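You operate a simulated robot arm through the tools that you are given. There is no shell and no other tool. Be economical: measure what you need, move in short steps, check, and stop when the job is done.

The job below is to be done with a simulated robot arm. You get a single attempt, and the scene is never put back.

TASK
Pump the tubes with the teal and yellow caps up to about 21 kPa together.
Fine: open the green lever first and shut it after; hose end back on its shelf, cap shut. Where these are worked on the way, their far stop is far enough and under half their travel is too little: green lever.

Only the result counts: the job must be done as asked and must still hold three seconds after the hand-in. Knocking over, shifting, dropping, spilling or breaking anything else fails it. Lids that push on must go on centred and level and be pressed home; caps that screw on are set level and turned clockwise until they are tight.

THE ROBOT
A 6-joint arm with a two-finger gripper, fixed in place. Base frame: the origin is at the foot of the arm, x ahead of it, y to its left, z up. Units: mm, rad, N and s.
Its first joint turns from -2.897 to 2.897 rad. Payload 3.43 kg.
Tool frame: the origin (TCP) lies between the finger pads and is the grasp point; the fingertips stand 20 mm ahead of it; z points along the fingers, y is the line along which they close. Largest opening 190 mm; the body of the gripper starts 248 mm behind the TCP.
Orientation is that of the tool frame in the base frame, as a unit quaternion [w, x, y, z]. With the fingers straight down and closing along the base's y, the tool's x points along the base's -x, its y along +y and its z along -z.

THE INTERFACE
- The arm moves only by the tool jog_arm. Its arguments are lists of equal length, an entry for each row: "rot": the turn, a rotation vector about the base's x, y, z in units of 120 degrees (1.0 is 120 degrees), a list of three; "slide": the shift along the base's x, y, z in units of 400 mm (1.0 is 400 mm), a list of three; "gripper": the finger opening in mm, from 0 to 190. In form: {"rot": [[wx, wy, wz], ...], "slide": [[tx, ty, tz], ...], "gripper": [gripper, ...]}. A call has 1 to 10 rows; each row is the pose to reach, as a shift and turn from the pose commanded when the call began. A call with a number of a shift or a turn outside -1 to 1 is refused whole. Rows are played at 5 a second. More than 50 mm and 0.15 rad between two rows, or a gripper value outside its range, and nothing of the call is played. Where a pose cannot be reached the arm comes as near as it can. A force on the tool above 90 N (or 10 N above the force at the start of the call, whichever is more), or a blocked arm, ends the call early, and 0.2 s more pass. The fingers move at their own pace (about 153 mm/s each) and stop on an object; they squeeze with about 25 N. The grip force told is the motor's: it shows also when the fingers shut on nothing. Time passes only in rows, and 0.2 s behind the last, so rows that repeat a pose let the fingers close. The reply holds the time, the measured pose of the TCP, the force on the tool along the base axes, the opening and the grip force, in the units named above and with some noise, with the torque about the TCP (base axes, N m) and any sound that the robot's microphone picked up, and new pictures: "views" is both (left out), scene, wrist or none.
- Cameras (640 x 400 px; columns grow to the right, rows downward): "scene" is fixed at [55.6, -505.8, 1534]; the picture's right is [0.42, -0.91, 0.00], its down [-0.74, -0.34, -0.58] and it looks along [0.52, 0.24, -0.82] (base axes); focal length 214 px, centre (320, 200). "wrist" rides on the gripper at [70, -8, -288] in the tool frame; the picture's right is [0.12, 0.99, 0.00], its down [-0.96, 0.11, -0.25] and it looks along [-0.25, 0.03, 0.97] (tool axes); focal length 261 px, centre (320, 200). There is no depth. A picture from a camera that has moved, and an enlarged one, comes with that camera's place and axes in the base frame and with its lens. The place of the scene camera against the robot may be out by one fixed shift of up to 12 mm in any direction.
- move_column(by): slides the trunk up (or, below 0, down) by that many mm; the arm rides with it, the base frame stays. It gives what a move gives, with no picture.
- enlarge(camera, box): a new picture of the part [left, top, right, bottom] of that camera's present view, enlarged. The clock stands still meanwhile.
- sign_off(): hands the job in; it is judged then, once.

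Go step by step. Nothing tells you positions but the pictures and the camera data: compare them with the known pose of the tool, close in by small moves and look again before you grip or let go. The budget is 120 turns and 200 pictures, counting those below and the enlarged ones. Unless the task says otherwise, let go and move clear before handing in, and close with one line.

The tools are called after "Emit:" as a command line: name --argument value ..., lists and objects as JSON in quotes. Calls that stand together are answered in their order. jog_arm: Moves the arm, as the interface text tells. Its arguments: {"type":"object","properties":{"rot":{"type":"array","items":{"type":"array","items":{"type":"number"}}},"slide":{"type":"array","items":{"type":"array","items":{"type":"number"}}},"gripper":{"type":"array","items":{"type":"number"}},"views":{"type":"string","enum":["both","scene","wrist","none"]}},"required":["rot","slide","gripper"]} The other tools are called the same way: move_column (by) slides the trunk up or down; enlarge (camera, box) takes an enlarged picture of a part of a camera's view; sign_off () hands the job in.

At the start:

```text
clock: 0.0
tcp_pos: [657.3, -65.1, 1304.3]
tcp_rot: [0.0, 0.0, 1.0, 0.001]
force: [-0.7, -0.9, -0.4]
ft_torque: [0.0, -0.01, 0.0]
grip_width: 190.1
grip_force: 0.0
trunk travel left (down, up): [-200.0, 240.0]
```

scene: 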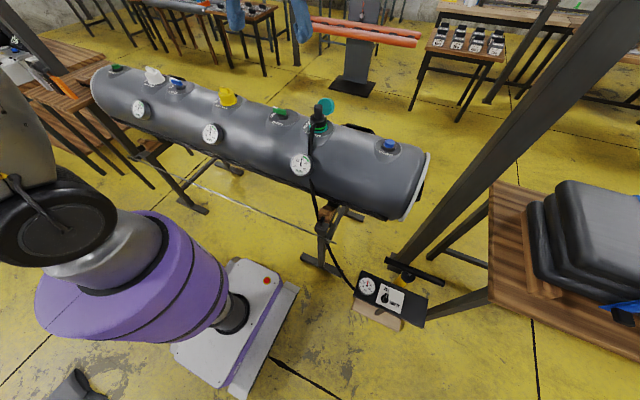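
wrist: 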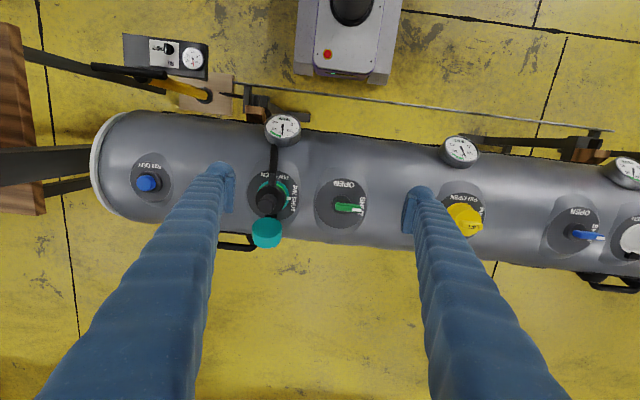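

I see a grey tank on stands with gauges, levers, caps and a foot pump with a hose. I'll enlarge both views to understand the parts.

Emit:
enlarge --camera "scene" --box '[80, 50, 280, 175]'

Emit:
enlarge --camera "scene" --box '[250, 80, 450, 205]'

Emit:
enlarge --camera "scene" --box '[300, 220, 460, 340]'

Emit:
enlarge --camera "wrist" --box '[90, 20, 390, 270]'

Emit:
enlarge --camera "wrist" --box '[400, 100, 640, 300]'

```text
3.20 times, centred on (180, 112) of scene
camera zoom: at [55.6, -505.8, 1534.0], right [0.42, -0.91, 0.0], down [-0.74, -0.34, -0.58], along [0.52, 0.24, -0.82], focal length 686 px, centre (768, 480)
```

zoom: 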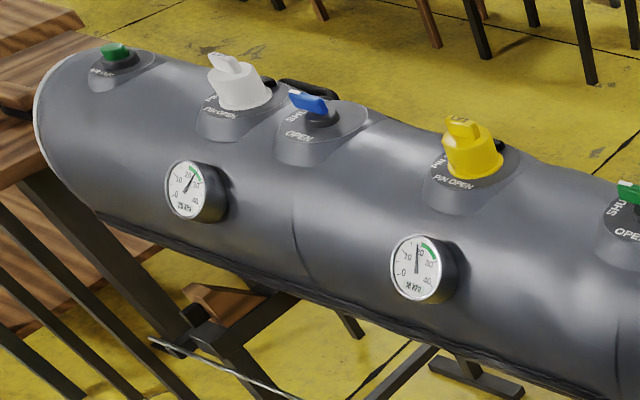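

```text
3.20 times, centred on (350, 142) of scene
camera zoom: at [55.6, -505.8, 1534.0], right [0.42, -0.91, 0.0], down [-0.74, -0.34, -0.58], along [0.52, 0.24, -0.82], focal length 686 px, centre (224, 384)
```

zoom: 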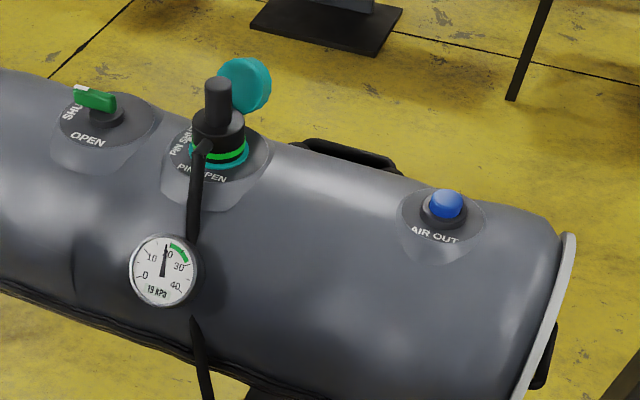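

```text
3.33 times, centred on (380, 280) of scene
camera zoom: at [55.6, -505.8, 1534.0], right [0.42, -0.91, 0.0], down [-0.74, -0.34, -0.58], along [0.52, 0.24, -0.82], focal length 715 px, centre (120, -67)
```

zoom: 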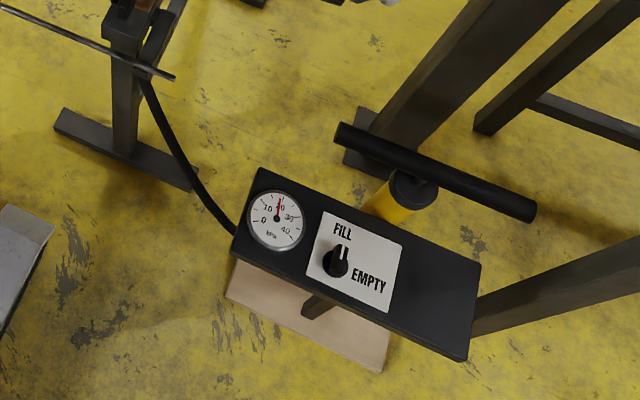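

```text
1.60 times, centred on (240, 145) of wrist
camera zoom: at [585.4, -73.0, 1592.2], right [-0.12, 0.99, 0.0], down [0.96, 0.12, 0.25], along [0.25, 0.03, -0.97], focal length 417 px, centre (448, 288)
```

zoom: 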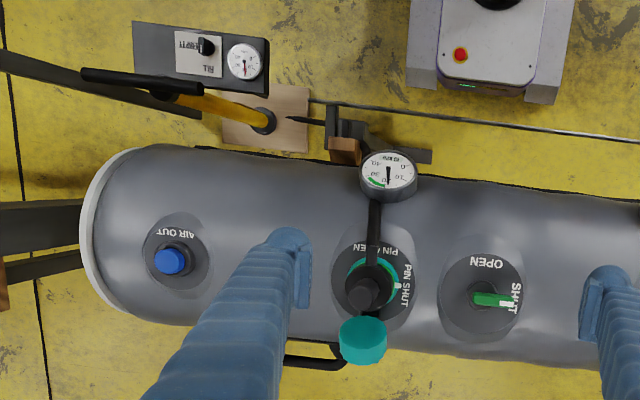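

```text
2.00 times, centred on (520, 200) of wrist
camera zoom: at [585.4, -73.0, 1592.2], right [-0.12, 0.99, 0.0], down [0.96, 0.12, 0.25], along [0.25, 0.03, -0.97], focal length 521 px, centre (-80, 200)
```

zoom: 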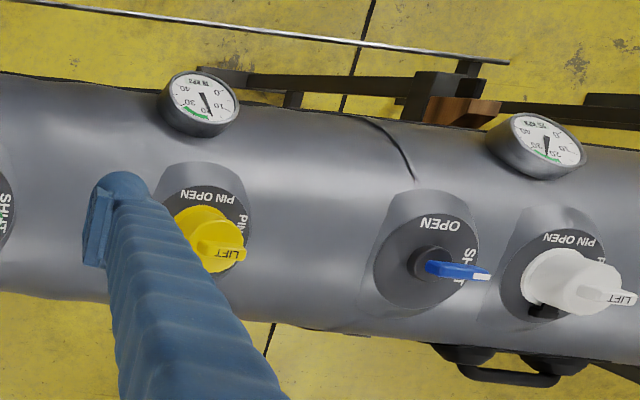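

The teal valve already carries the hose end with its cap open. Gauges read roughly teal 19, yellow 18, white 20, and the green lever joins yellow and teal. I'll move over the teal valve for a closer look.

Emit:
jog_arm --rot '[[0, 0, 0], [0, 0, 0], [0, 0, 0]]' --slide '[[0, -0.09, -0.06], [0, -0.18, -0.12], [0, -0.26, -0.15]]' --gripper '[190, 190, 190]'

Emit:
enlarge --camera "wrist" --box '[200, 80, 480, 280]'

Emit:
enlarge --camera "scene" --box '[290, 85, 370, 145]'

```text
clock: 0.8
tcp_pos: [656.8, -168.5, 1246.0]
tcp_rot: [-0.001, -0.001, 1.0, 0.0]
force: [0.7, 0.9, 1.3]
ft_torque: [-0.01, 0.03, 0.01]
grip_width: 190.1
grip_force: 0.0
trunk travel left (down, up): [-200.0, 240.0]
camera wrist: at [585.3, -177.5, 1533.3], right [-0.12, 0.99, 0.0], down [0.96, 0.12, 0.25], along [0.24, 0.03, -0.97], focal length 261 px, centre (320, 200)
```

scene: 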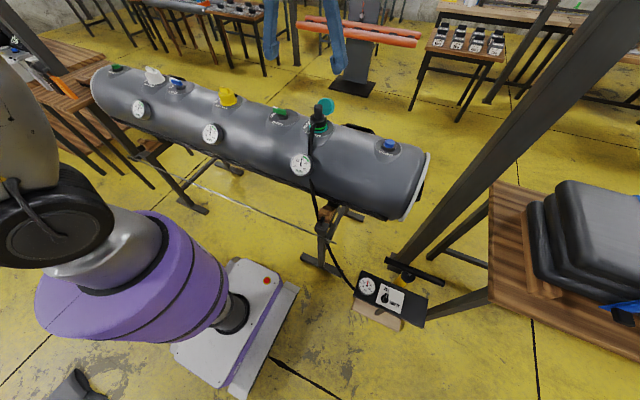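
wrist: 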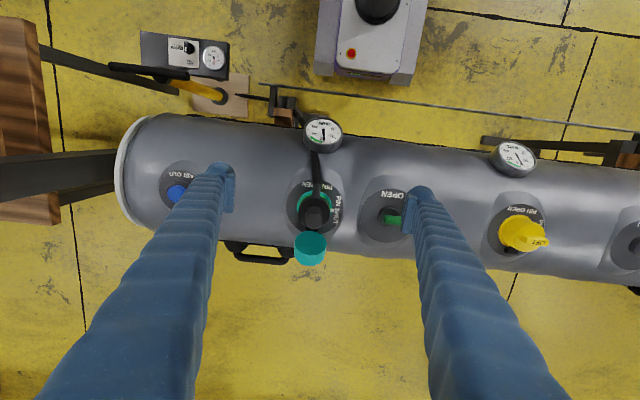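

```text
2.00 times, centred on (340, 180) of wrist
camera zoom: at [585.3, -177.5, 1533.3], right [-0.12, 0.99, 0.0], down [0.96, 0.12, 0.25], along [0.24, 0.03, -0.97], focal length 521 px, centre (280, 240)
```

zoom: 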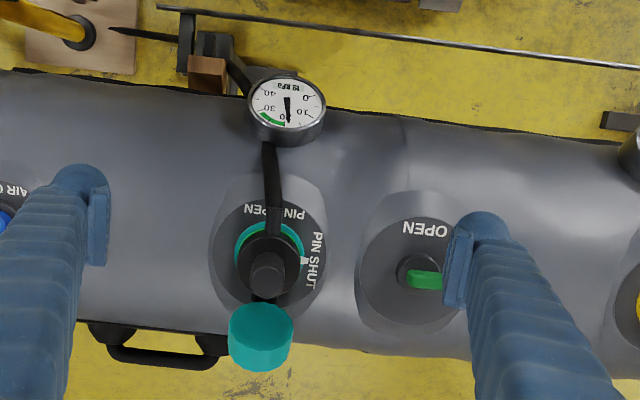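

```text
6.67 times, centred on (330, 115) of scene
camera zoom: at [55.6, -505.8, 1534.0], right [0.42, -0.91, 0.0], down [-0.74, -0.34, -0.58], along [0.52, 0.24, -0.82], focal length 1430 px, centre (253, 767)
```

zoom: 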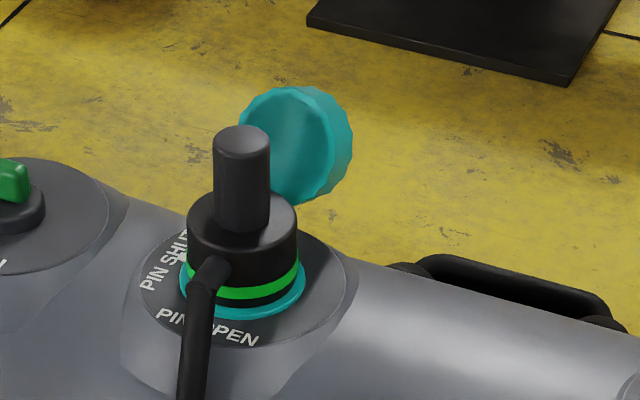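

The pin mark is at "PIN SHUT" and the hose end sits on the teal valve. I take the pump to be at around (400,-650), with its T-handle near z 650. Next I'll look at the pump area from above.

Emit:
jog_arm --rot '[[0, 0, 0], [0, 0, 0], [0, 0, 0], [0, 0, 0], [0, 0, 0], [0, 0, 0], [0, 0, 0], [0, 0, 0], [0, 0, 0], [0, 0, 0]]' --slide '[[-0.05, -0.1, -0.0375], [-0.1, -0.2, -0.075], [-0.15, -0.3, -0.1125], [-0.2, -0.4, -0.15], [-0.25, -0.5, -0.1875], [-0.3, -0.6, -0.225], [-0.35, -0.7, -0.2625], [-0.4, -0.8, -0.3], [-0.45, -0.9, -0.3375], [-0.5, -1.0, -0.375]]' --gripper '[190, 190, 190, 190, 190, 190, 190, 190, 190, 190]'

Emit:
enlarge --camera "wrist" --box '[160, 20, 480, 220]'

Emit:
enlarge --camera "scene" --box '[250, 160, 410, 260]'

```text
clock: 3.0
tcp_pos: [458.8, -568.4, 1098.4]
tcp_rot: [0.0, -0.001, 1.0, 0.0]
force: [0.7, 0.3, 1.4]
ft_torque: [0.03, -0.01, -0.02]
grip_width: 189.9
grip_force: 0.0
trunk travel left (down, up): [-200.0, 240.0]
camera wrist: at [387.0, -577.7, 1385.1], right [-0.12, 0.99, 0.0], down [0.96, 0.12, 0.25], along [0.25, 0.03, -0.97], focal length 261 px, centre (320, 200)
```

scene: 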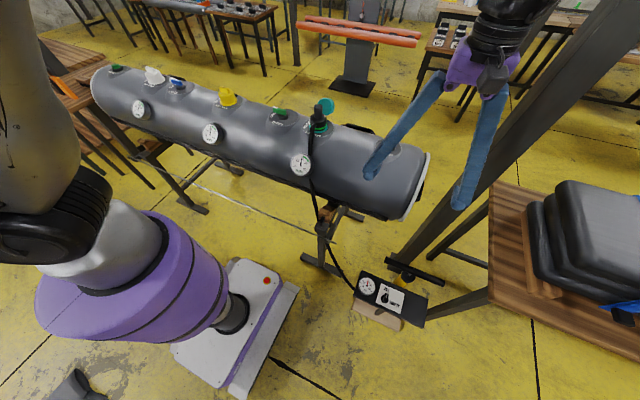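
wrist: 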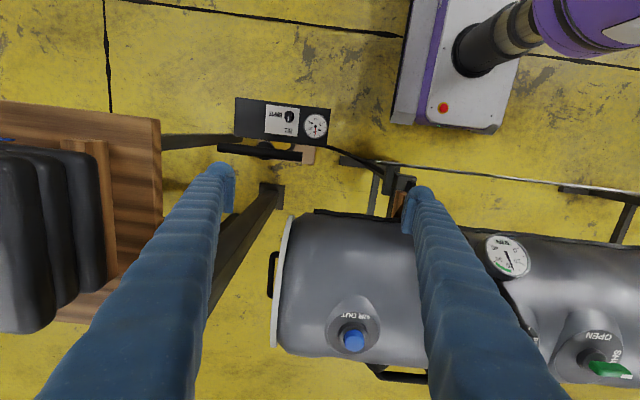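

```text
2.00 times, centred on (320, 120) of wrist
camera zoom: at [387.0, -577.7, 1385.1], right [-0.12, 0.99, 0.0], down [0.96, 0.12, 0.25], along [0.25, 0.03, -0.97], focal length 521 px, centre (320, 360)
```

zoom: 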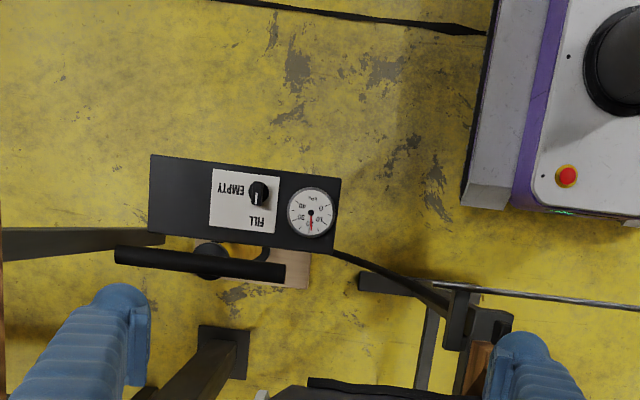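

```text
4.00 times, centred on (330, 210) of scene
camera zoom: at [55.6, -505.8, 1534.0], right [0.42, -0.91, 0.0], down [-0.74, -0.34, -0.58], along [0.52, 0.24, -0.82], focal length 858 px, centre (280, 160)
```

zoom: 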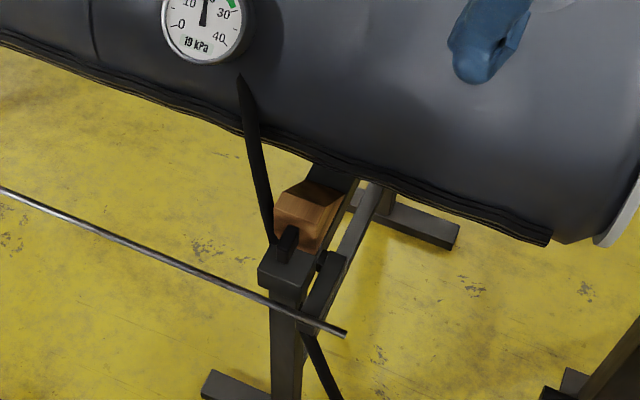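

The selector seems to point at FILL. I still need to find the hose-end shelf, so I'll enlarge several areas.

Emit:
enlarge --camera "scene" --box '[340, 255, 440, 330]'

Emit:
enlarge --camera "scene" --box '[0, 0, 200, 130]'

Emit:
enlarge --camera "scene" --box '[460, 160, 640, 340]'

Emit:
enlarge --camera "wrist" --box '[220, 80, 350, 180]'

```text
5.33 times, centred on (390, 292) of scene
camera zoom: at [55.6, -505.8, 1534.0], right [0.42, -0.91, 0.0], down [-0.74, -0.34, -0.58], along [0.52, 0.24, -0.82], focal length 1144 px, centre (-53, -293)
```

zoom: 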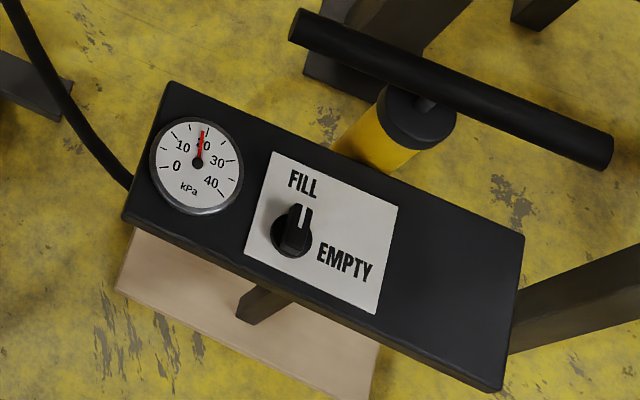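

```text
3.08 times, centred on (100, 65) of scene
camera zoom: at [55.6, -505.8, 1534.0], right [0.42, -0.91, 0.0], down [-0.74, -0.34, -0.58], along [0.52, 0.24, -0.82], focal length 660 px, centre (997, 615)
```

zoom: 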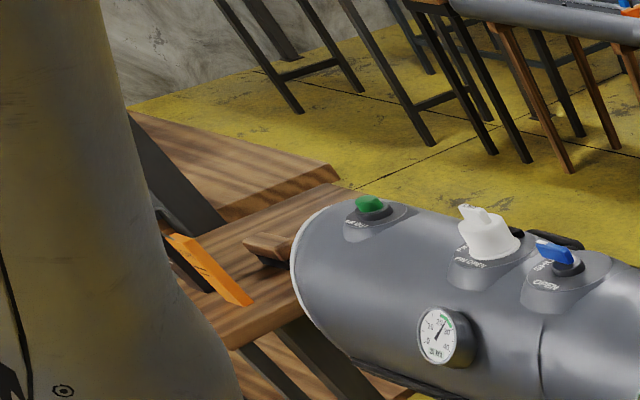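

```text
2.22 times, centred on (550, 250) of scene
camera zoom: at [55.6, -505.8, 1534.0], right [0.42, -0.91, 0.0], down [-0.74, -0.34, -0.58], along [0.52, 0.24, -0.82], focal length 477 px, centre (-191, 89)
```

zoom: 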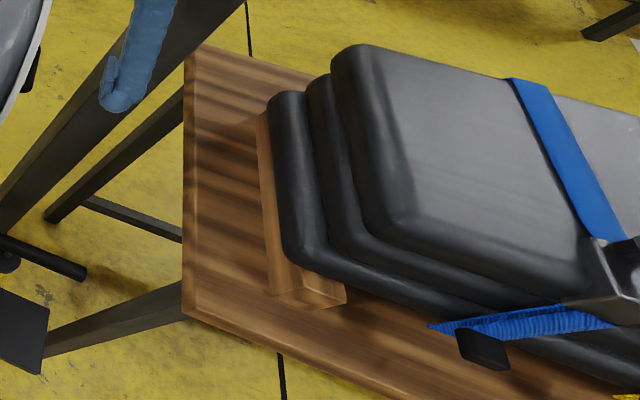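

```text
4.00 times, centred on (285, 130) of wrist
camera zoom: at [387.0, -577.7, 1385.1], right [-0.12, 0.99, 0.0], down [0.96, 0.12, 0.25], along [0.25, 0.03, -0.97], focal length 1043 px, centre (460, 480)
```

zoom: 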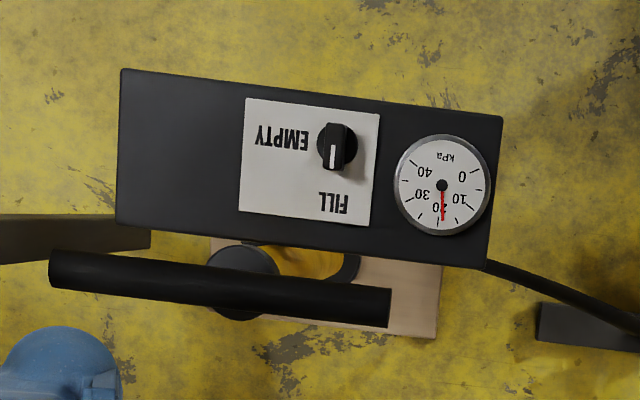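

The black panel has an empty end, which I take to be the hose shelf. The selector is at FILL. I'll return to the tank, turn the tool -90° and look at the green lever.

Emit:
jog_arm --rot '[[0, 0, -0.07], [0, 0, -0.14], [0, 0, -0.21], [0, 0, -0.28], [0, 0, -0.35], [0, 0, -0.42], [0, 0, -0.49], [0, 0, -0.56], [0, 0, -0.63], [0, 0, -0.7]]' --slide '[[0.05, 0.1, 0.0375], [0.1, 0.2, 0.075], [0.15, 0.3, 0.1125], [0.2, 0.4, 0.15], [0.25, 0.5, 0.1875], [0.3, 0.6, 0.225], [0.35, 0.7, 0.2625], [0.4, 0.8, 0.3], [0.45, 0.9, 0.3375], [0.5, 1.0, 0.375]]' --gripper '[190, 190, 190, 190, 190, 190, 190, 160, 120, 100]' --views "none"

Emit:
jog_arm --rot '[[0, 0, -0.05], [0, 0, -0.05], [0, 0, -0.05], [0, 0, -0.05], [0, 0, -0.05]]' --slide '[[0.04, 0.1, -0.03], [0.08, 0.2, -0.06], [0.12, 0.3, -0.09], [0.16, 0.4, -0.12], [0.19, 0.47, -0.15]]' --gripper '[90, 90, 90, 90, 90]'

Emit:
enlarge --camera "wrist" --box '[220, 120, 420, 245]'

```text
clock: 5.2
tcp_pos: [656.5, -166.8, 1246.2]
tcp_rot: [0.0, 0.669, 0.743, 0.0]
force: [1.1, -0.3, 0.0]
ft_torque: [-0.02, 0.04, 0.0]
grip_width: 99.9
grip_force: 0.2
trunk travel left (down, up): [-200.0, 240.0]
```

```text
clock: 6.4
tcp_pos: [732.4, 20.3, 1185.3]
tcp_rot: [0.0, 0.707, 0.707, 0.0]
force: [0.8, 0.3, -0.5]
ft_torque: [-0.04, 0.01, 0.01]
grip_width: 90.0
grip_force: 0.1
trunk travel left (down, up): [-200.0, 240.0]
camera wrist: at [723.1, 90.3, 1471.7], right [0.99, 0.12, 0.0], down [0.12, -0.96, 0.25], along [0.03, -0.25, -0.97], focal length 261 px, centre (320, 200)
```

scene: 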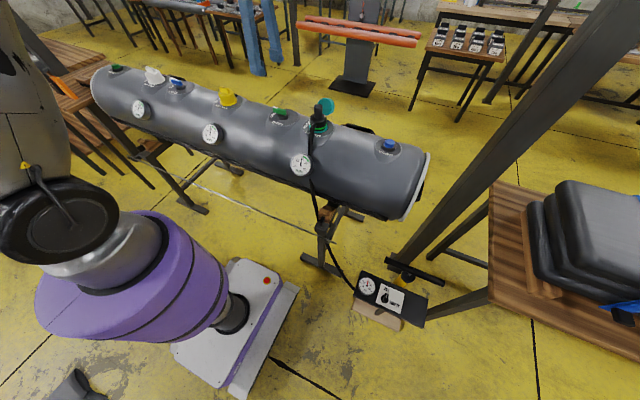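
wrist: 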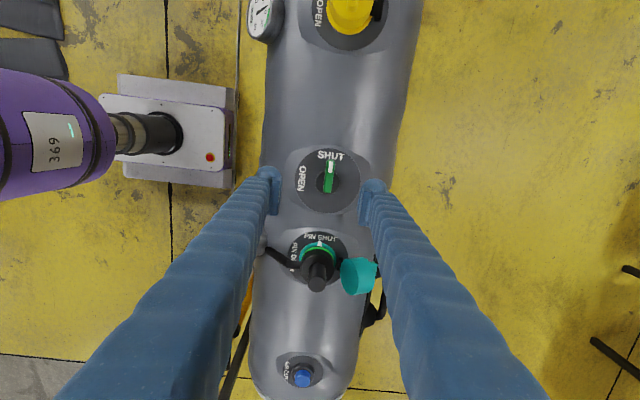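

```text
3.20 times, centred on (320, 182) of wrist
camera zoom: at [723.1, 90.3, 1471.7], right [0.99, 0.12, 0.0], down [0.12, -0.96, 0.25], along [0.03, -0.25, -0.97], focal length 834 px, centre (320, 256)
```

zoom: 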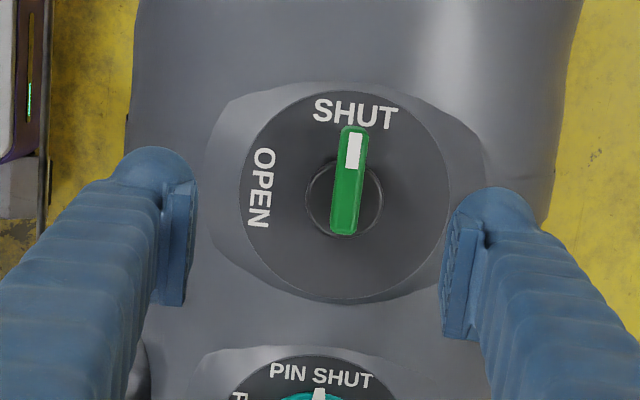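

The green lever is a bar knob whose white end points to SHUT (+y), so OPEN is at -x and it turns counter-clockwise. I'll descend over it and refine the position.

Emit:
jog_arm --rot '[[0, 0, 0], [0, 0, 0], [0, 0, 0]]' --slide '[[0.02, -0.02, -0.1], [0.042, -0.025, -0.2], [0.042, -0.025, -0.26]]' --gripper '[90, 90, 90]'

Emit:
enlarge --camera "wrist" --box '[220, 120, 420, 245]'

Emit:
enlarge --camera "scene" --box '[230, 70, 330, 135]'

```text
clock: 7.2
tcp_pos: [750.1, 9.7, 1080.8]
tcp_rot: [-0.001, 0.706, 0.708, 0.0]
force: [0.2, 0.1, 0.2]
ft_torque: [0.01, 0.03, -0.02]
grip_width: 90.1
grip_force: 0.1
trunk travel left (down, up): [-200.0, 240.0]
camera wrist: at [740.1, 80.0, 1367.5], right [0.99, 0.12, 0.0], down [0.12, -0.96, 0.25], along [0.03, -0.25, -0.97], focal length 261 px, centre (320, 200)
```

scene: 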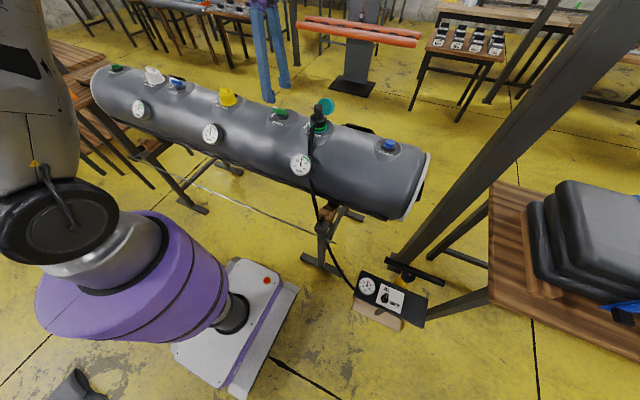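
wrist: 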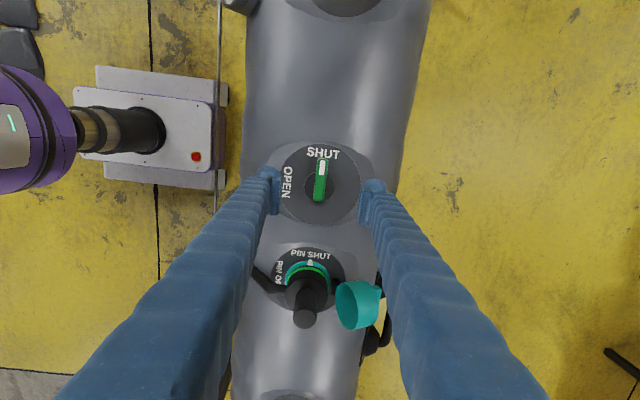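

```text
3.20 times, centred on (320, 182) of wrist
camera zoom: at [740.1, 80.0, 1367.5], right [0.99, 0.12, 0.0], down [0.12, -0.96, 0.25], along [0.03, -0.25, -0.97], focal length 834 px, centre (320, 256)
```

zoom: 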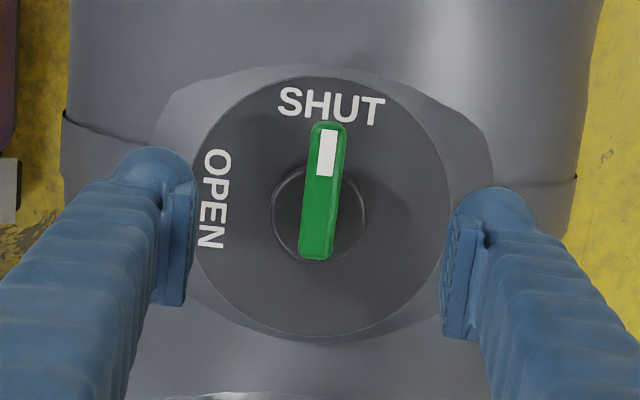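

```text
6.15 times, centred on (280, 102) of scene
camera zoom: at [55.6, -505.8, 1534.0], right [0.42, -0.91, 0.0], down [-0.74, -0.34, -0.58], along [0.52, 0.24, -0.82], focal length 1320 px, centre (566, 800)
```

zoom: 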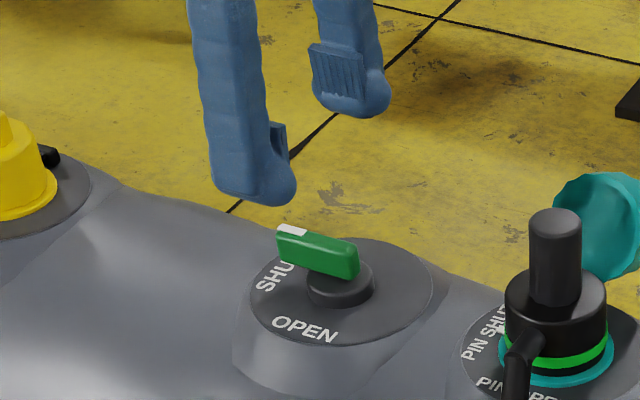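

I take the lever axis to be about (749, 2), with the bar spanning y -13..45 and its top near z 1008. I'll lower to z 1020 with a narrower opening and check.

Emit:
jog_arm --rot '[[0, 0, 0], [0, 0, 0]]' --slide '[[0, 0, -0.08], [0, 0, -0.15]]' --gripper '[60, 60]'

Emit:
enlarge --camera "wrist" --box '[240, 120, 400, 220]'

Emit:
enlarge --camera "scene" --box '[230, 70, 330, 135]'

```text
clock: 7.8
tcp_pos: [748.2, 10.5, 1019.9]
tcp_rot: [-0.001, 0.706, 0.708, -0.001]
force: [0.2, 0.6, 0.5]
ft_torque: [0.02, 0.06, 0.0]
grip_width: 60.0
grip_force: 0.2
trunk travel left (down, up): [-200.0, 240.0]
camera wrist: at [739.1, 80.7, 1307.1], right [0.99, 0.12, 0.0], down [0.12, -0.96, 0.25], along [0.03, -0.25, -0.97], focal length 261 px, centre (320, 200)
```

scene: 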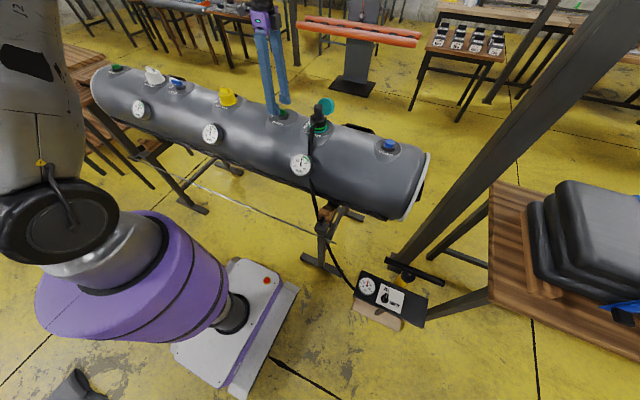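
wrist: 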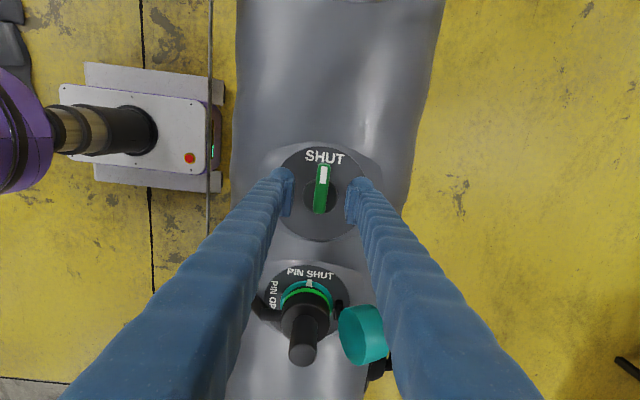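

```text
4.00 times, centred on (320, 170) of wrist
camera zoom: at [739.1, 80.7, 1307.1], right [0.99, 0.12, 0.0], down [0.12, -0.96, 0.25], along [0.03, -0.25, -0.97], focal length 1043 px, centre (320, 320)
```

zoom: 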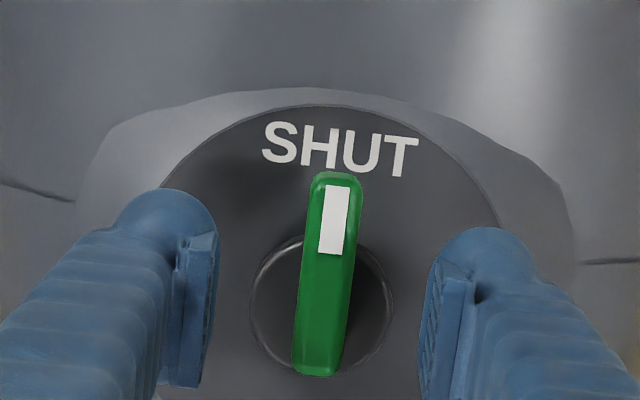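

```text
6.15 times, centred on (280, 102) of scene
camera zoom: at [55.6, -505.8, 1534.0], right [0.42, -0.91, 0.0], down [-0.74, -0.34, -0.58], along [0.52, 0.24, -0.82], focal length 1320 px, centre (566, 800)
```

zoom: 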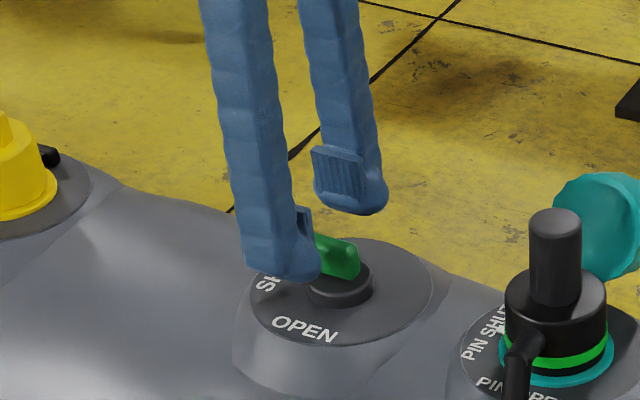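

The bar lies at about z 980–1004 and is centred between the fingers. I'll lower 19 mm and close on it.

Emit:
jog_arm --rot '[[0, 0, 0], [0, 0, 0], [0, 0, 0], [0, 0, 0]]' --slide '[[0.003, 0, -0.03], [0.003, 0, -0.047], [0.003, 0, -0.047], [0.003, 0, -0.047]]' --gripper '[50, 50, 5, 5]' --views "wrist"

```text
clock: 8.8
tcp_pos: [750.2, 11.3, 1002.6]
tcp_rot: [-0.002, 0.707, 0.707, 0.0]
force: [-5.7, -0.7, 2.0]
ft_torque: [0.05, 0.06, -0.05]
grip_width: 14.8
grip_force: 45.0
trunk travel left (down, up): [-200.0, 240.0]
camera wrist: at [740.4, 80.7, 1290.1], right [0.99, 0.12, 0.0], down [0.12, -0.96, 0.25], along [0.03, -0.25, -0.97], focal length 261 px, centre (320, 200)
```

wrist: 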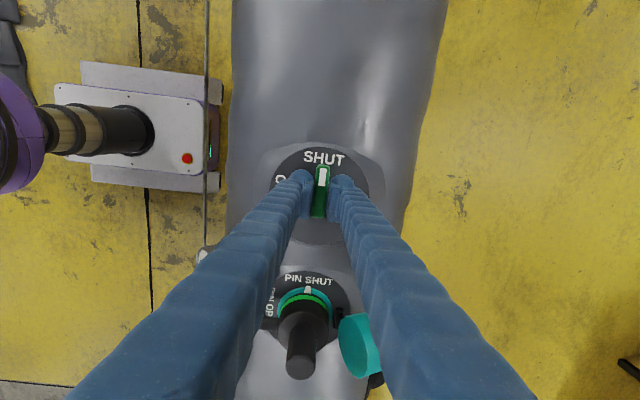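

The bar is gripped (14.8 mm). I'll now turn it counter-clockwise about its axis.

Emit:
jog_arm --rot '[[0, 0, 0.07], [0, 0, 0.14], [0, 0, 0.21], [0, 0, 0.28], [0, 0, 0.35], [0, 0, 0.42], [0, 0, 0.49], [0, 0, 0.56], [0, 0, 0.63], [0, 0, 0.7]]' --slide '[[-0.0033, -0.0002, 0], [-0.0065, -0.001, 0], [-0.0096, -0.0021, 0], [-0.0125, -0.0038, 0], [-0.0151, -0.0058, 0], [-0.0173, -0.0082, 0], [-0.0192, -0.0108, 0], [-0.0207, -0.0138, 0], [-0.0218, -0.0169, 0], [-0.0224, -0.0201, 0]]' --gripper '[5, 5, 5, 5, 5, 5, 5, 5, 5, 5]' --views "wrist"

Emit:
enlarge --camera "wrist" --box '[240, 120, 400, 220]'

```text
clock: 11.0
tcp_pos: [740.1, 1.6, 1002.6]
tcp_rot: [-0.001, 0.05, 0.999, 0.0]
force: [-19.8, -1.7, -4.4]
ft_torque: [-0.04, -0.16, -0.04]
grip_width: 15.1
grip_force: 44.9
trunk travel left (down, up): [-200.0, 240.0]
camera wrist: at [668.0, -0.2, 1290.3], right [-0.02, 1.0, 0.0], down [0.97, 0.02, 0.25], along [0.25, 0.0, -0.97], focal length 261 px, centre (320, 200)
```

wrist: 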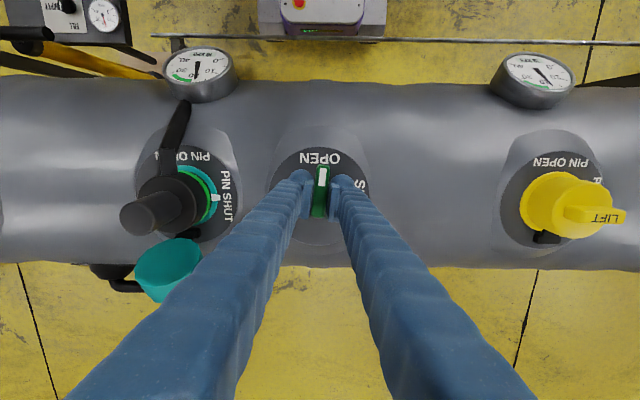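

```text
4.00 times, centred on (320, 170) of wrist
camera zoom: at [668.0, -0.2, 1290.3], right [-0.02, 1.0, 0.0], down [0.97, 0.02, 0.25], along [0.25, 0.0, -0.97], focal length 1043 px, centre (320, 320)
```

zoom: 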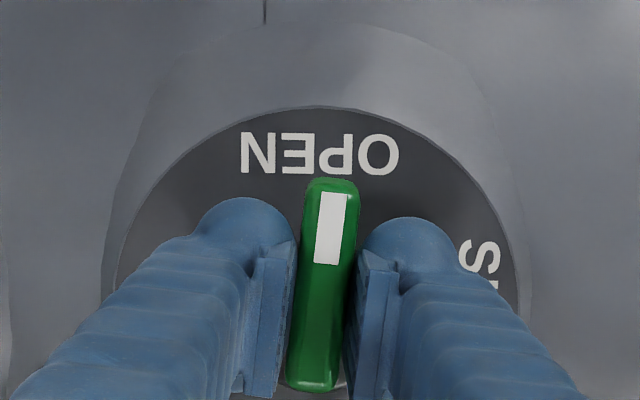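

The lever is now nearly at OPEN. I'll turn the last few degrees to the stop, release and rise.

Emit:
jog_arm --rot '[[0, 0, 0.04], [0, 0, 0.055], [0, 0, 0.055], [0, 0, 0.05], [0, 0, 0.05]]' --slide '[[0, -0.0015, 0], [0, -0.002, 0], [0, -0.002, 0], [0, -0.002, 0.1], [0, -0.002, 0.2]]' --gripper '[5, 5, 50, 60, 60]' --views "wrist"

Emit:
enlarge --camera "wrist" --box '[150, 50, 390, 200]'

Emit:
enlarge --camera "scene" --box '[190, 100, 320, 180]'

```text
clock: 12.2
tcp_pos: [741.9, 0.3, 1083.0]
tcp_rot: [0.0, 0.0, 1.0, 0.0]
force: [-0.8, 0.8, 0.1]
ft_torque: [-0.02, -0.06, -0.01]
grip_width: 60.0
grip_force: 0.1
trunk travel left (down, up): [-200.0, 240.0]
camera wrist: at [670.5, -8.5, 1370.9], right [-0.12, 0.99, 0.0], down [0.96, 0.12, 0.25], along [0.25, 0.03, -0.97], focal length 261 px, centre (320, 200)
```

wrist: 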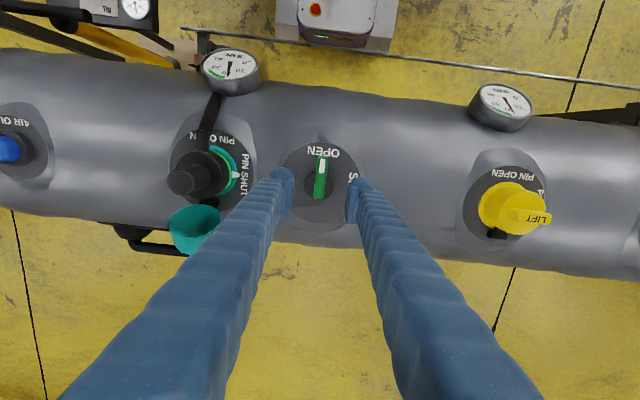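

```text
2.67 times, centred on (270, 125) of wrist
camera zoom: at [670.5, -8.5, 1370.9], right [-0.12, 0.99, 0.0], down [0.96, 0.12, 0.25], along [0.25, 0.03, -0.97], focal length 695 px, centre (453, 400)
```

zoom: 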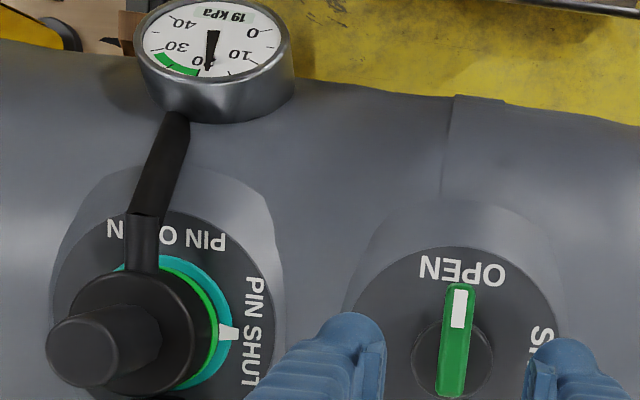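

```text
4.92 times, centred on (255, 140) of scene
camera zoom: at [55.6, -505.8, 1534.0], right [0.42, -0.91, 0.0], down [-0.74, -0.34, -0.58], along [0.52, 0.24, -0.82], focal length 1056 px, centre (640, 495)
```

zoom: 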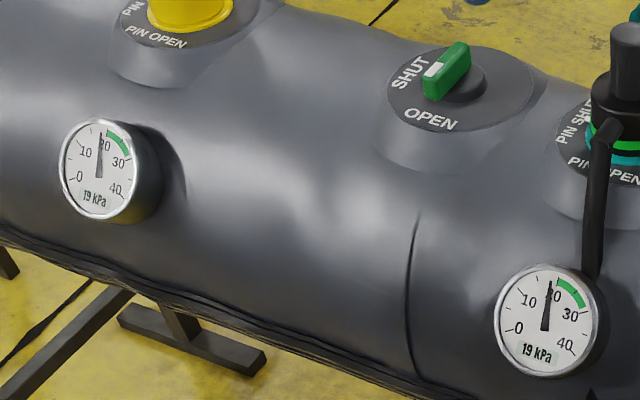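

The lever is at OPEN and both gauges read 19 kPa. Next I'll move over the pump's T-handle with the tool turned to close along x.

Emit:
jog_arm --rot '[[0, 0, -0.07], [0, 0, -0.14], [0, 0, -0.21], [0, 0, -0.28], [0, 0, -0.35], [0, 0, -0.42], [0, 0, -0.49], [0, 0, -0.56], [0, 0, -0.63], [0, 0, -0.7]]' --slide '[[0, 0, 0.12], [0, 0, 0.24], [-0.04, -0.075, 0.325], [-0.0875, -0.175, 0.34], [-0.1375, -0.28, 0.34], [-0.1875, -0.3875, 0.34], [-0.2375, -0.495, 0.34], [-0.2875, -0.6025, 0.34], [-0.3375, -0.71, 0.34], [-0.3875, -0.8175, 0.34]]' --gripper '[60, 60, 60, 60, 60, 60, 60, 60, 60, 60]' --views "none"

Emit:
jog_arm --rot '[[0, 0, -0.05], [0, 0, -0.05], [0, 0, -0.05], [0, 0, -0.05], [0, 0, -0.05], [0, 0, -0.05], [0, 0, -0.05], [0, 0, -0.05], [0, 0, -0.05], [0, 0, -0.05]]' --slide '[[-0.03, -0.11, -0.02], [-0.06, -0.22, -0.04], [-0.09, -0.33, -0.06], [-0.12, -0.43, -0.1], [-0.15, -0.53, -0.14], [-0.18, -0.63, -0.18], [-0.21, -0.73, -0.22], [-0.24, -0.82, -0.29], [-0.27, -0.91, -0.36], [-0.3, -0.97, -0.44]]' --gripper '[60, 60, 60, 60, 60, 60, 60, 60, 60, 60]' --views "both"

```text
clock: 14.4
tcp_pos: [586.5, -326.3, 1217.4]
tcp_rot: [0.001, 0.67, 0.743, 0.0]
force: [-0.3, -0.3, -0.3]
ft_torque: [0.02, -0.01, 0.0]
grip_width: 60.0
grip_force: 0.0
trunk travel left (down, up): [-200.0, 240.0]
```

```text
clock: 16.6
tcp_pos: [467.3, -712.4, 1041.2]
tcp_rot: [0.0, 0.706, 0.708, 0.001]
force: [0.6, 0.8, -0.2]
ft_torque: [0.0, -0.04, 0.02]
grip_width: 59.6
grip_force: 0.1
trunk travel left (down, up): [-200.0, 240.0]
camera wrist: at [457.3, -643.6, 1328.8], right [0.99, 0.12, 0.0], down [0.12, -0.96, 0.25], along [0.03, -0.25, -0.97], focal length 261 px, centre (320, 200)
```

scene: 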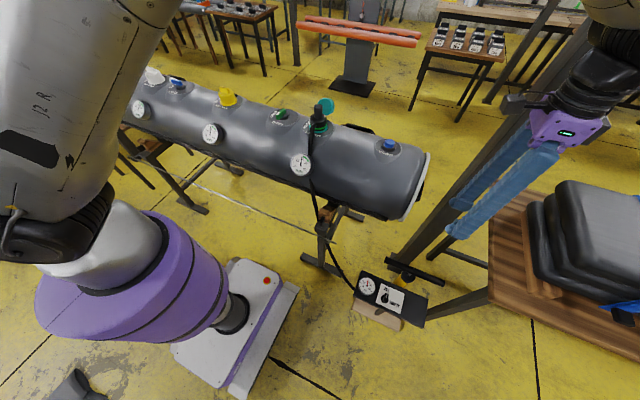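
wrist: 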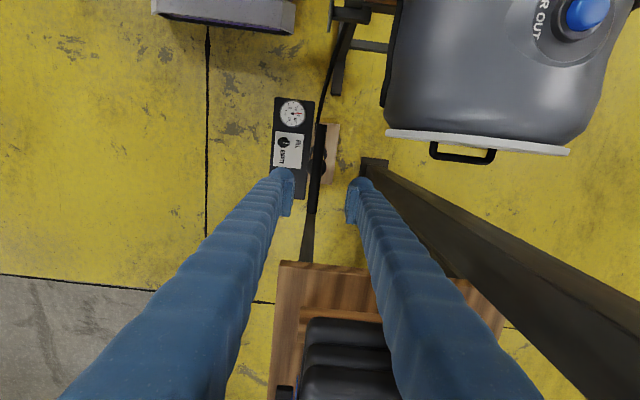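

T-handle bar: centre about (457,-742), z 650, running along y. I'll descend to just above it.

Emit:
jog_arm --rot '[[0, 0, 0], [0, 0, 0], [0, 0, 0], [0, 0, 0], [0, 0, 0], [0, 0, 0], [0, 0, 0]]' --slide '[[-0.01, -0.03, -0.11], [-0.025, -0.06, -0.22], [-0.025, -0.074, -0.34], [-0.025, -0.074, -0.46], [-0.025, -0.074, -0.58], [-0.025, -0.074, -0.7], [-0.025, -0.074, -0.82]]' --gripper '[80, 80, 80, 80, 80, 80, 80]'

Emit:
enlarge --camera "wrist" --box '[200, 20, 440, 260]'

Emit:
enlarge --camera "scene" --box '[340, 220, 460, 320]'

```text
clock: 18.2
tcp_pos: [456.7, -744.3, 713.2]
tcp_rot: [0.0, 0.708, 0.706, 0.0]
force: [0.0, -0.1, 0.8]
ft_torque: [0.0, 0.04, -0.04]
grip_width: 80.4
grip_force: 0.0
trunk travel left (down, up): [-200.0, 240.0]
camera wrist: at [447.6, -674.8, 1000.6], right [0.99, 0.12, 0.0], down [0.12, -0.96, 0.25], along [0.03, -0.25, -0.97], focal length 261 px, centre (320, 200)
```

scene: 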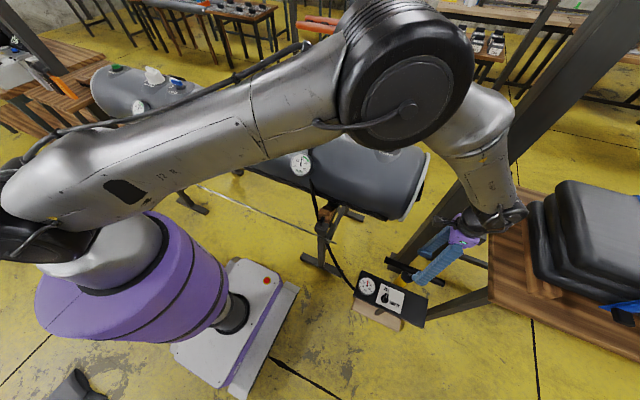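
wrist: 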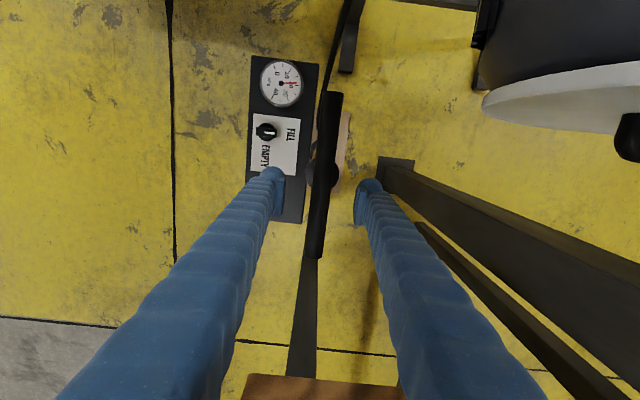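

```text
1.67 times, centred on (320, 140) of wrist
camera zoom: at [447.6, -674.8, 1000.6], right [0.99, 0.12, 0.0], down [0.12, -0.96, 0.25], along [0.03, -0.25, -0.97], focal length 434 px, centre (320, 300)
```

zoom: 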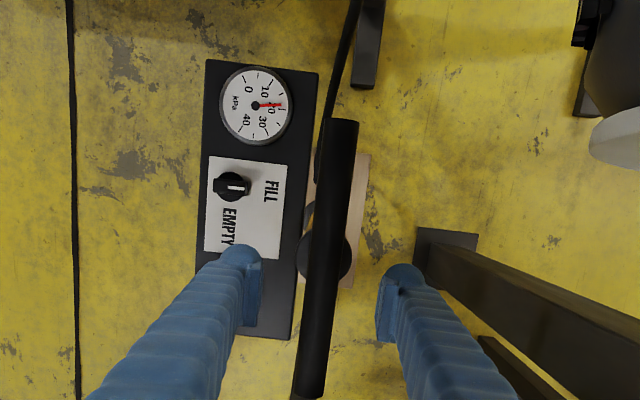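

```text
4.00 times, centred on (400, 270) of scene
camera zoom: at [55.6, -505.8, 1534.0], right [0.42, -0.91, 0.0], down [-0.74, -0.34, -0.58], along [0.52, 0.24, -0.82], focal length 858 px, centre (0, -80)
```

zoom: 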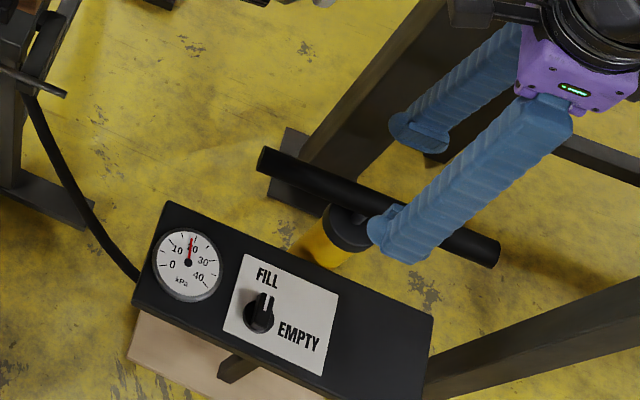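

The bar is centred between the fingers. I'll descend to its height and close.

Emit:
jog_arm --rot '[[0, 0, 0], [0, 0, 0], [0, 0, 0], [0, 0, 0], [0, 0, 0]]' --slide '[[0.004, 0.008, -0.08], [0.005, 0.01, -0.155], [0.005, 0.01, -0.155], [0.005, 0.01, -0.155], [0.005, 0.01, -0.155]]' --gripper '[80, 80, 20, 15, 15]'

Emit:
enlarge --camera "scene" --box '[340, 220, 460, 320]'

```text
clock: 19.4
tcp_pos: [458.2, -740.5, 651.6]
tcp_rot: [0.0, 0.706, 0.708, 0.0]
force: [0.9, -0.1, 3.7]
ft_torque: [0.06, -0.07, -0.01]
grip_width: 15.7
grip_force: 0.3
trunk travel left (down, up): [-200.0, 240.0]
camera wrist: at [449.3, -670.3, 939.0], right [0.99, 0.12, 0.0], down [0.12, -0.96, 0.25], along [0.03, -0.25, -0.97], focal length 261 px, centre (320, 200)
```

scene: 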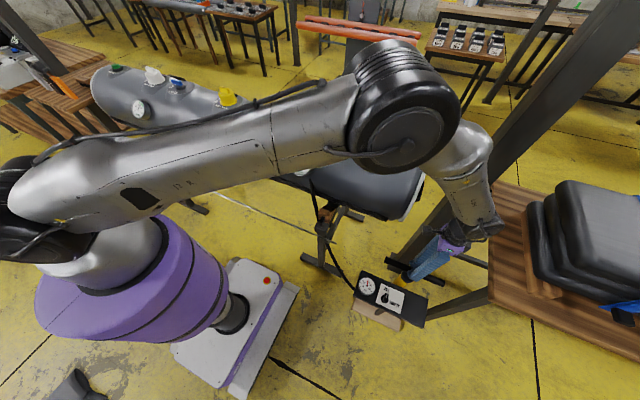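
wrist: 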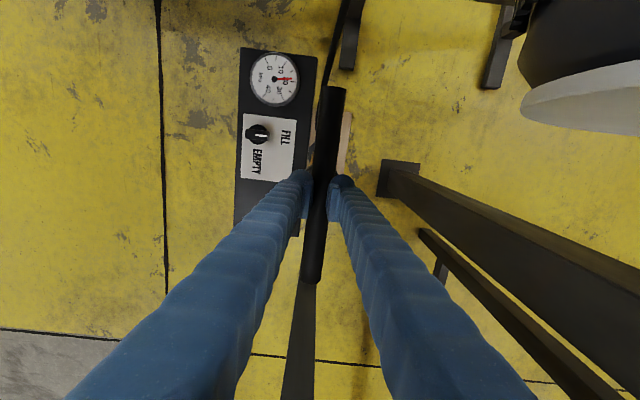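

```text
4.00 times, centred on (400, 270) of scene
camera zoom: at [55.6, -505.8, 1534.0], right [0.42, -0.91, 0.0], down [-0.74, -0.34, -0.58], along [0.52, 0.24, -0.82], focal length 858 px, centre (0, -80)
```

zoom: 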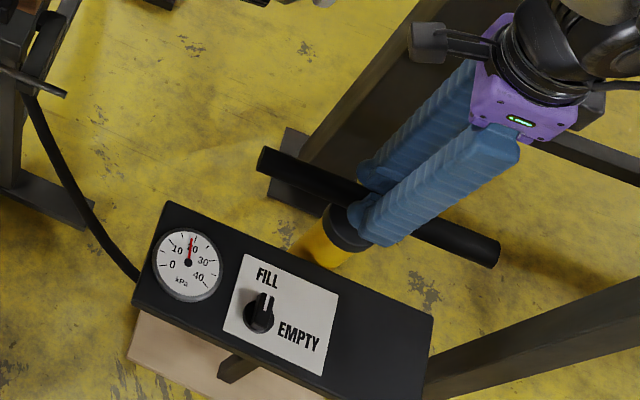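

The grip width is 15.7 mm with no grip force, so the fingers may have closed above the bar. I'll take a closer look.

Emit:
enlarge --camera "wrist" --box '[260, 120, 380, 220]'

Emit:
enlarge --camera "scene" --box '[375, 235, 455, 295]'

```text
4.00 times, centred on (320, 170) of wrist
camera zoom: at [449.3, -670.3, 939.0], right [0.99, 0.12, 0.0], down [0.12, -0.96, 0.25], along [0.03, -0.25, -0.97], focal length 1043 px, centre (320, 320)
```

zoom: 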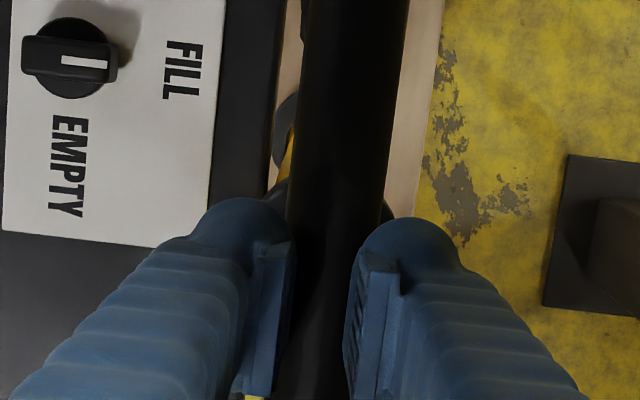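

```text
6.67 times, centred on (415, 265) of scene
camera zoom: at [55.6, -505.8, 1534.0], right [0.42, -0.91, 0.0], down [-0.74, -0.34, -0.58], along [0.52, 0.24, -0.82], focal length 1430 px, centre (-313, -233)
```

zoom: 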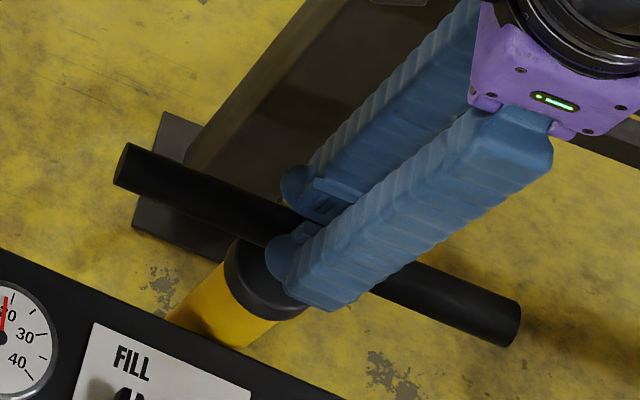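

The bar lies just below the tips, with its axis at about z 615. I'll reopen, lower 32 mm and close again.

Emit:
jog_arm --rot '[[0, 0, 0], [0, 0, 0], [0, 0, 0], [0, 0, 0], [0, 0, 0], [0, 0, 0]]' --slide '[[0, 0, 0], [0, 0, 0], [0, 0, -0.04], [0, 0, -0.08], [0, 0, -0.08], [0, 0, -0.08]]' --gripper '[60, 70, 70, 70, 15, 15]'

Emit:
enlarge --camera "scene" --box '[375, 235, 455, 295]'

```text
clock: 20.8
tcp_pos: [459.7, -739.4, 619.9]
tcp_rot: [0.0, 0.707, 0.708, 0.0]
force: [11.3, -1.0, -6.4]
ft_torque: [-0.12, 0.08, -0.08]
grip_width: 24.8
grip_force: 45.3
trunk travel left (down, up): [-200.0, 240.0]
camera wrist: at [450.3, -669.5, 907.2], right [0.99, 0.12, 0.0], down [0.12, -0.96, 0.25], along [0.03, -0.25, -0.97], focal length 261 px, centre (320, 200)
```

scene: 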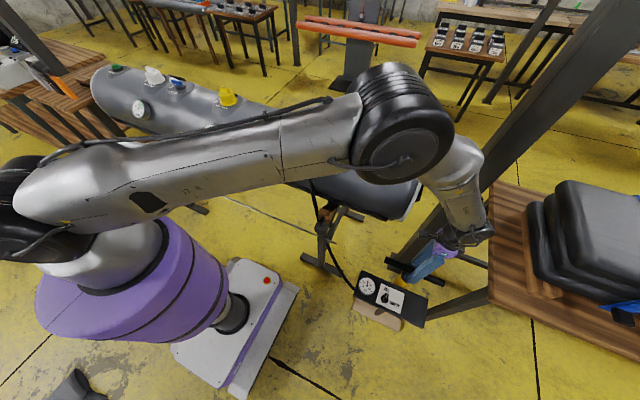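
wrist: 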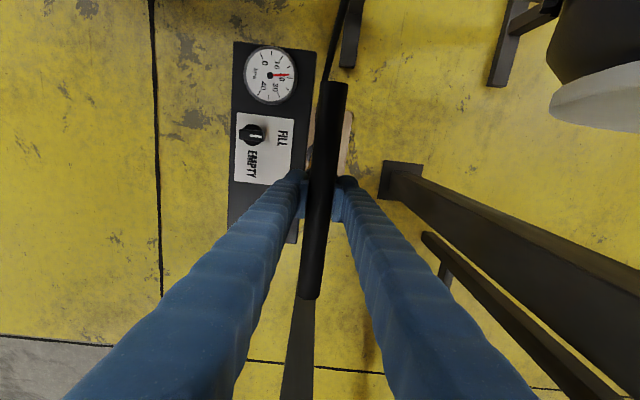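

```text
6.67 times, centred on (415, 265) of scene
camera zoom: at [55.6, -505.8, 1534.0], right [0.42, -0.91, 0.0], down [-0.74, -0.34, -0.58], along [0.52, 0.24, -0.82], focal length 1430 px, centre (-313, -233)
```

zoom: 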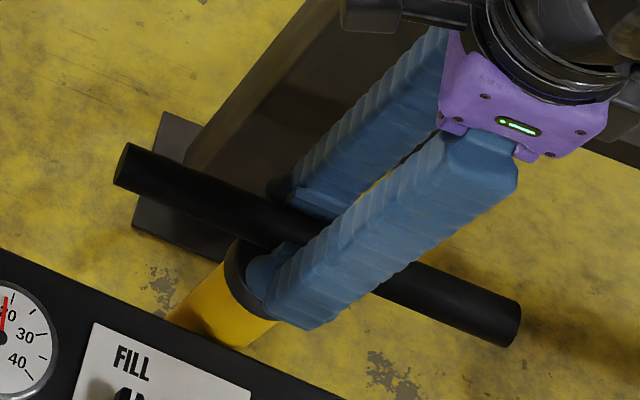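

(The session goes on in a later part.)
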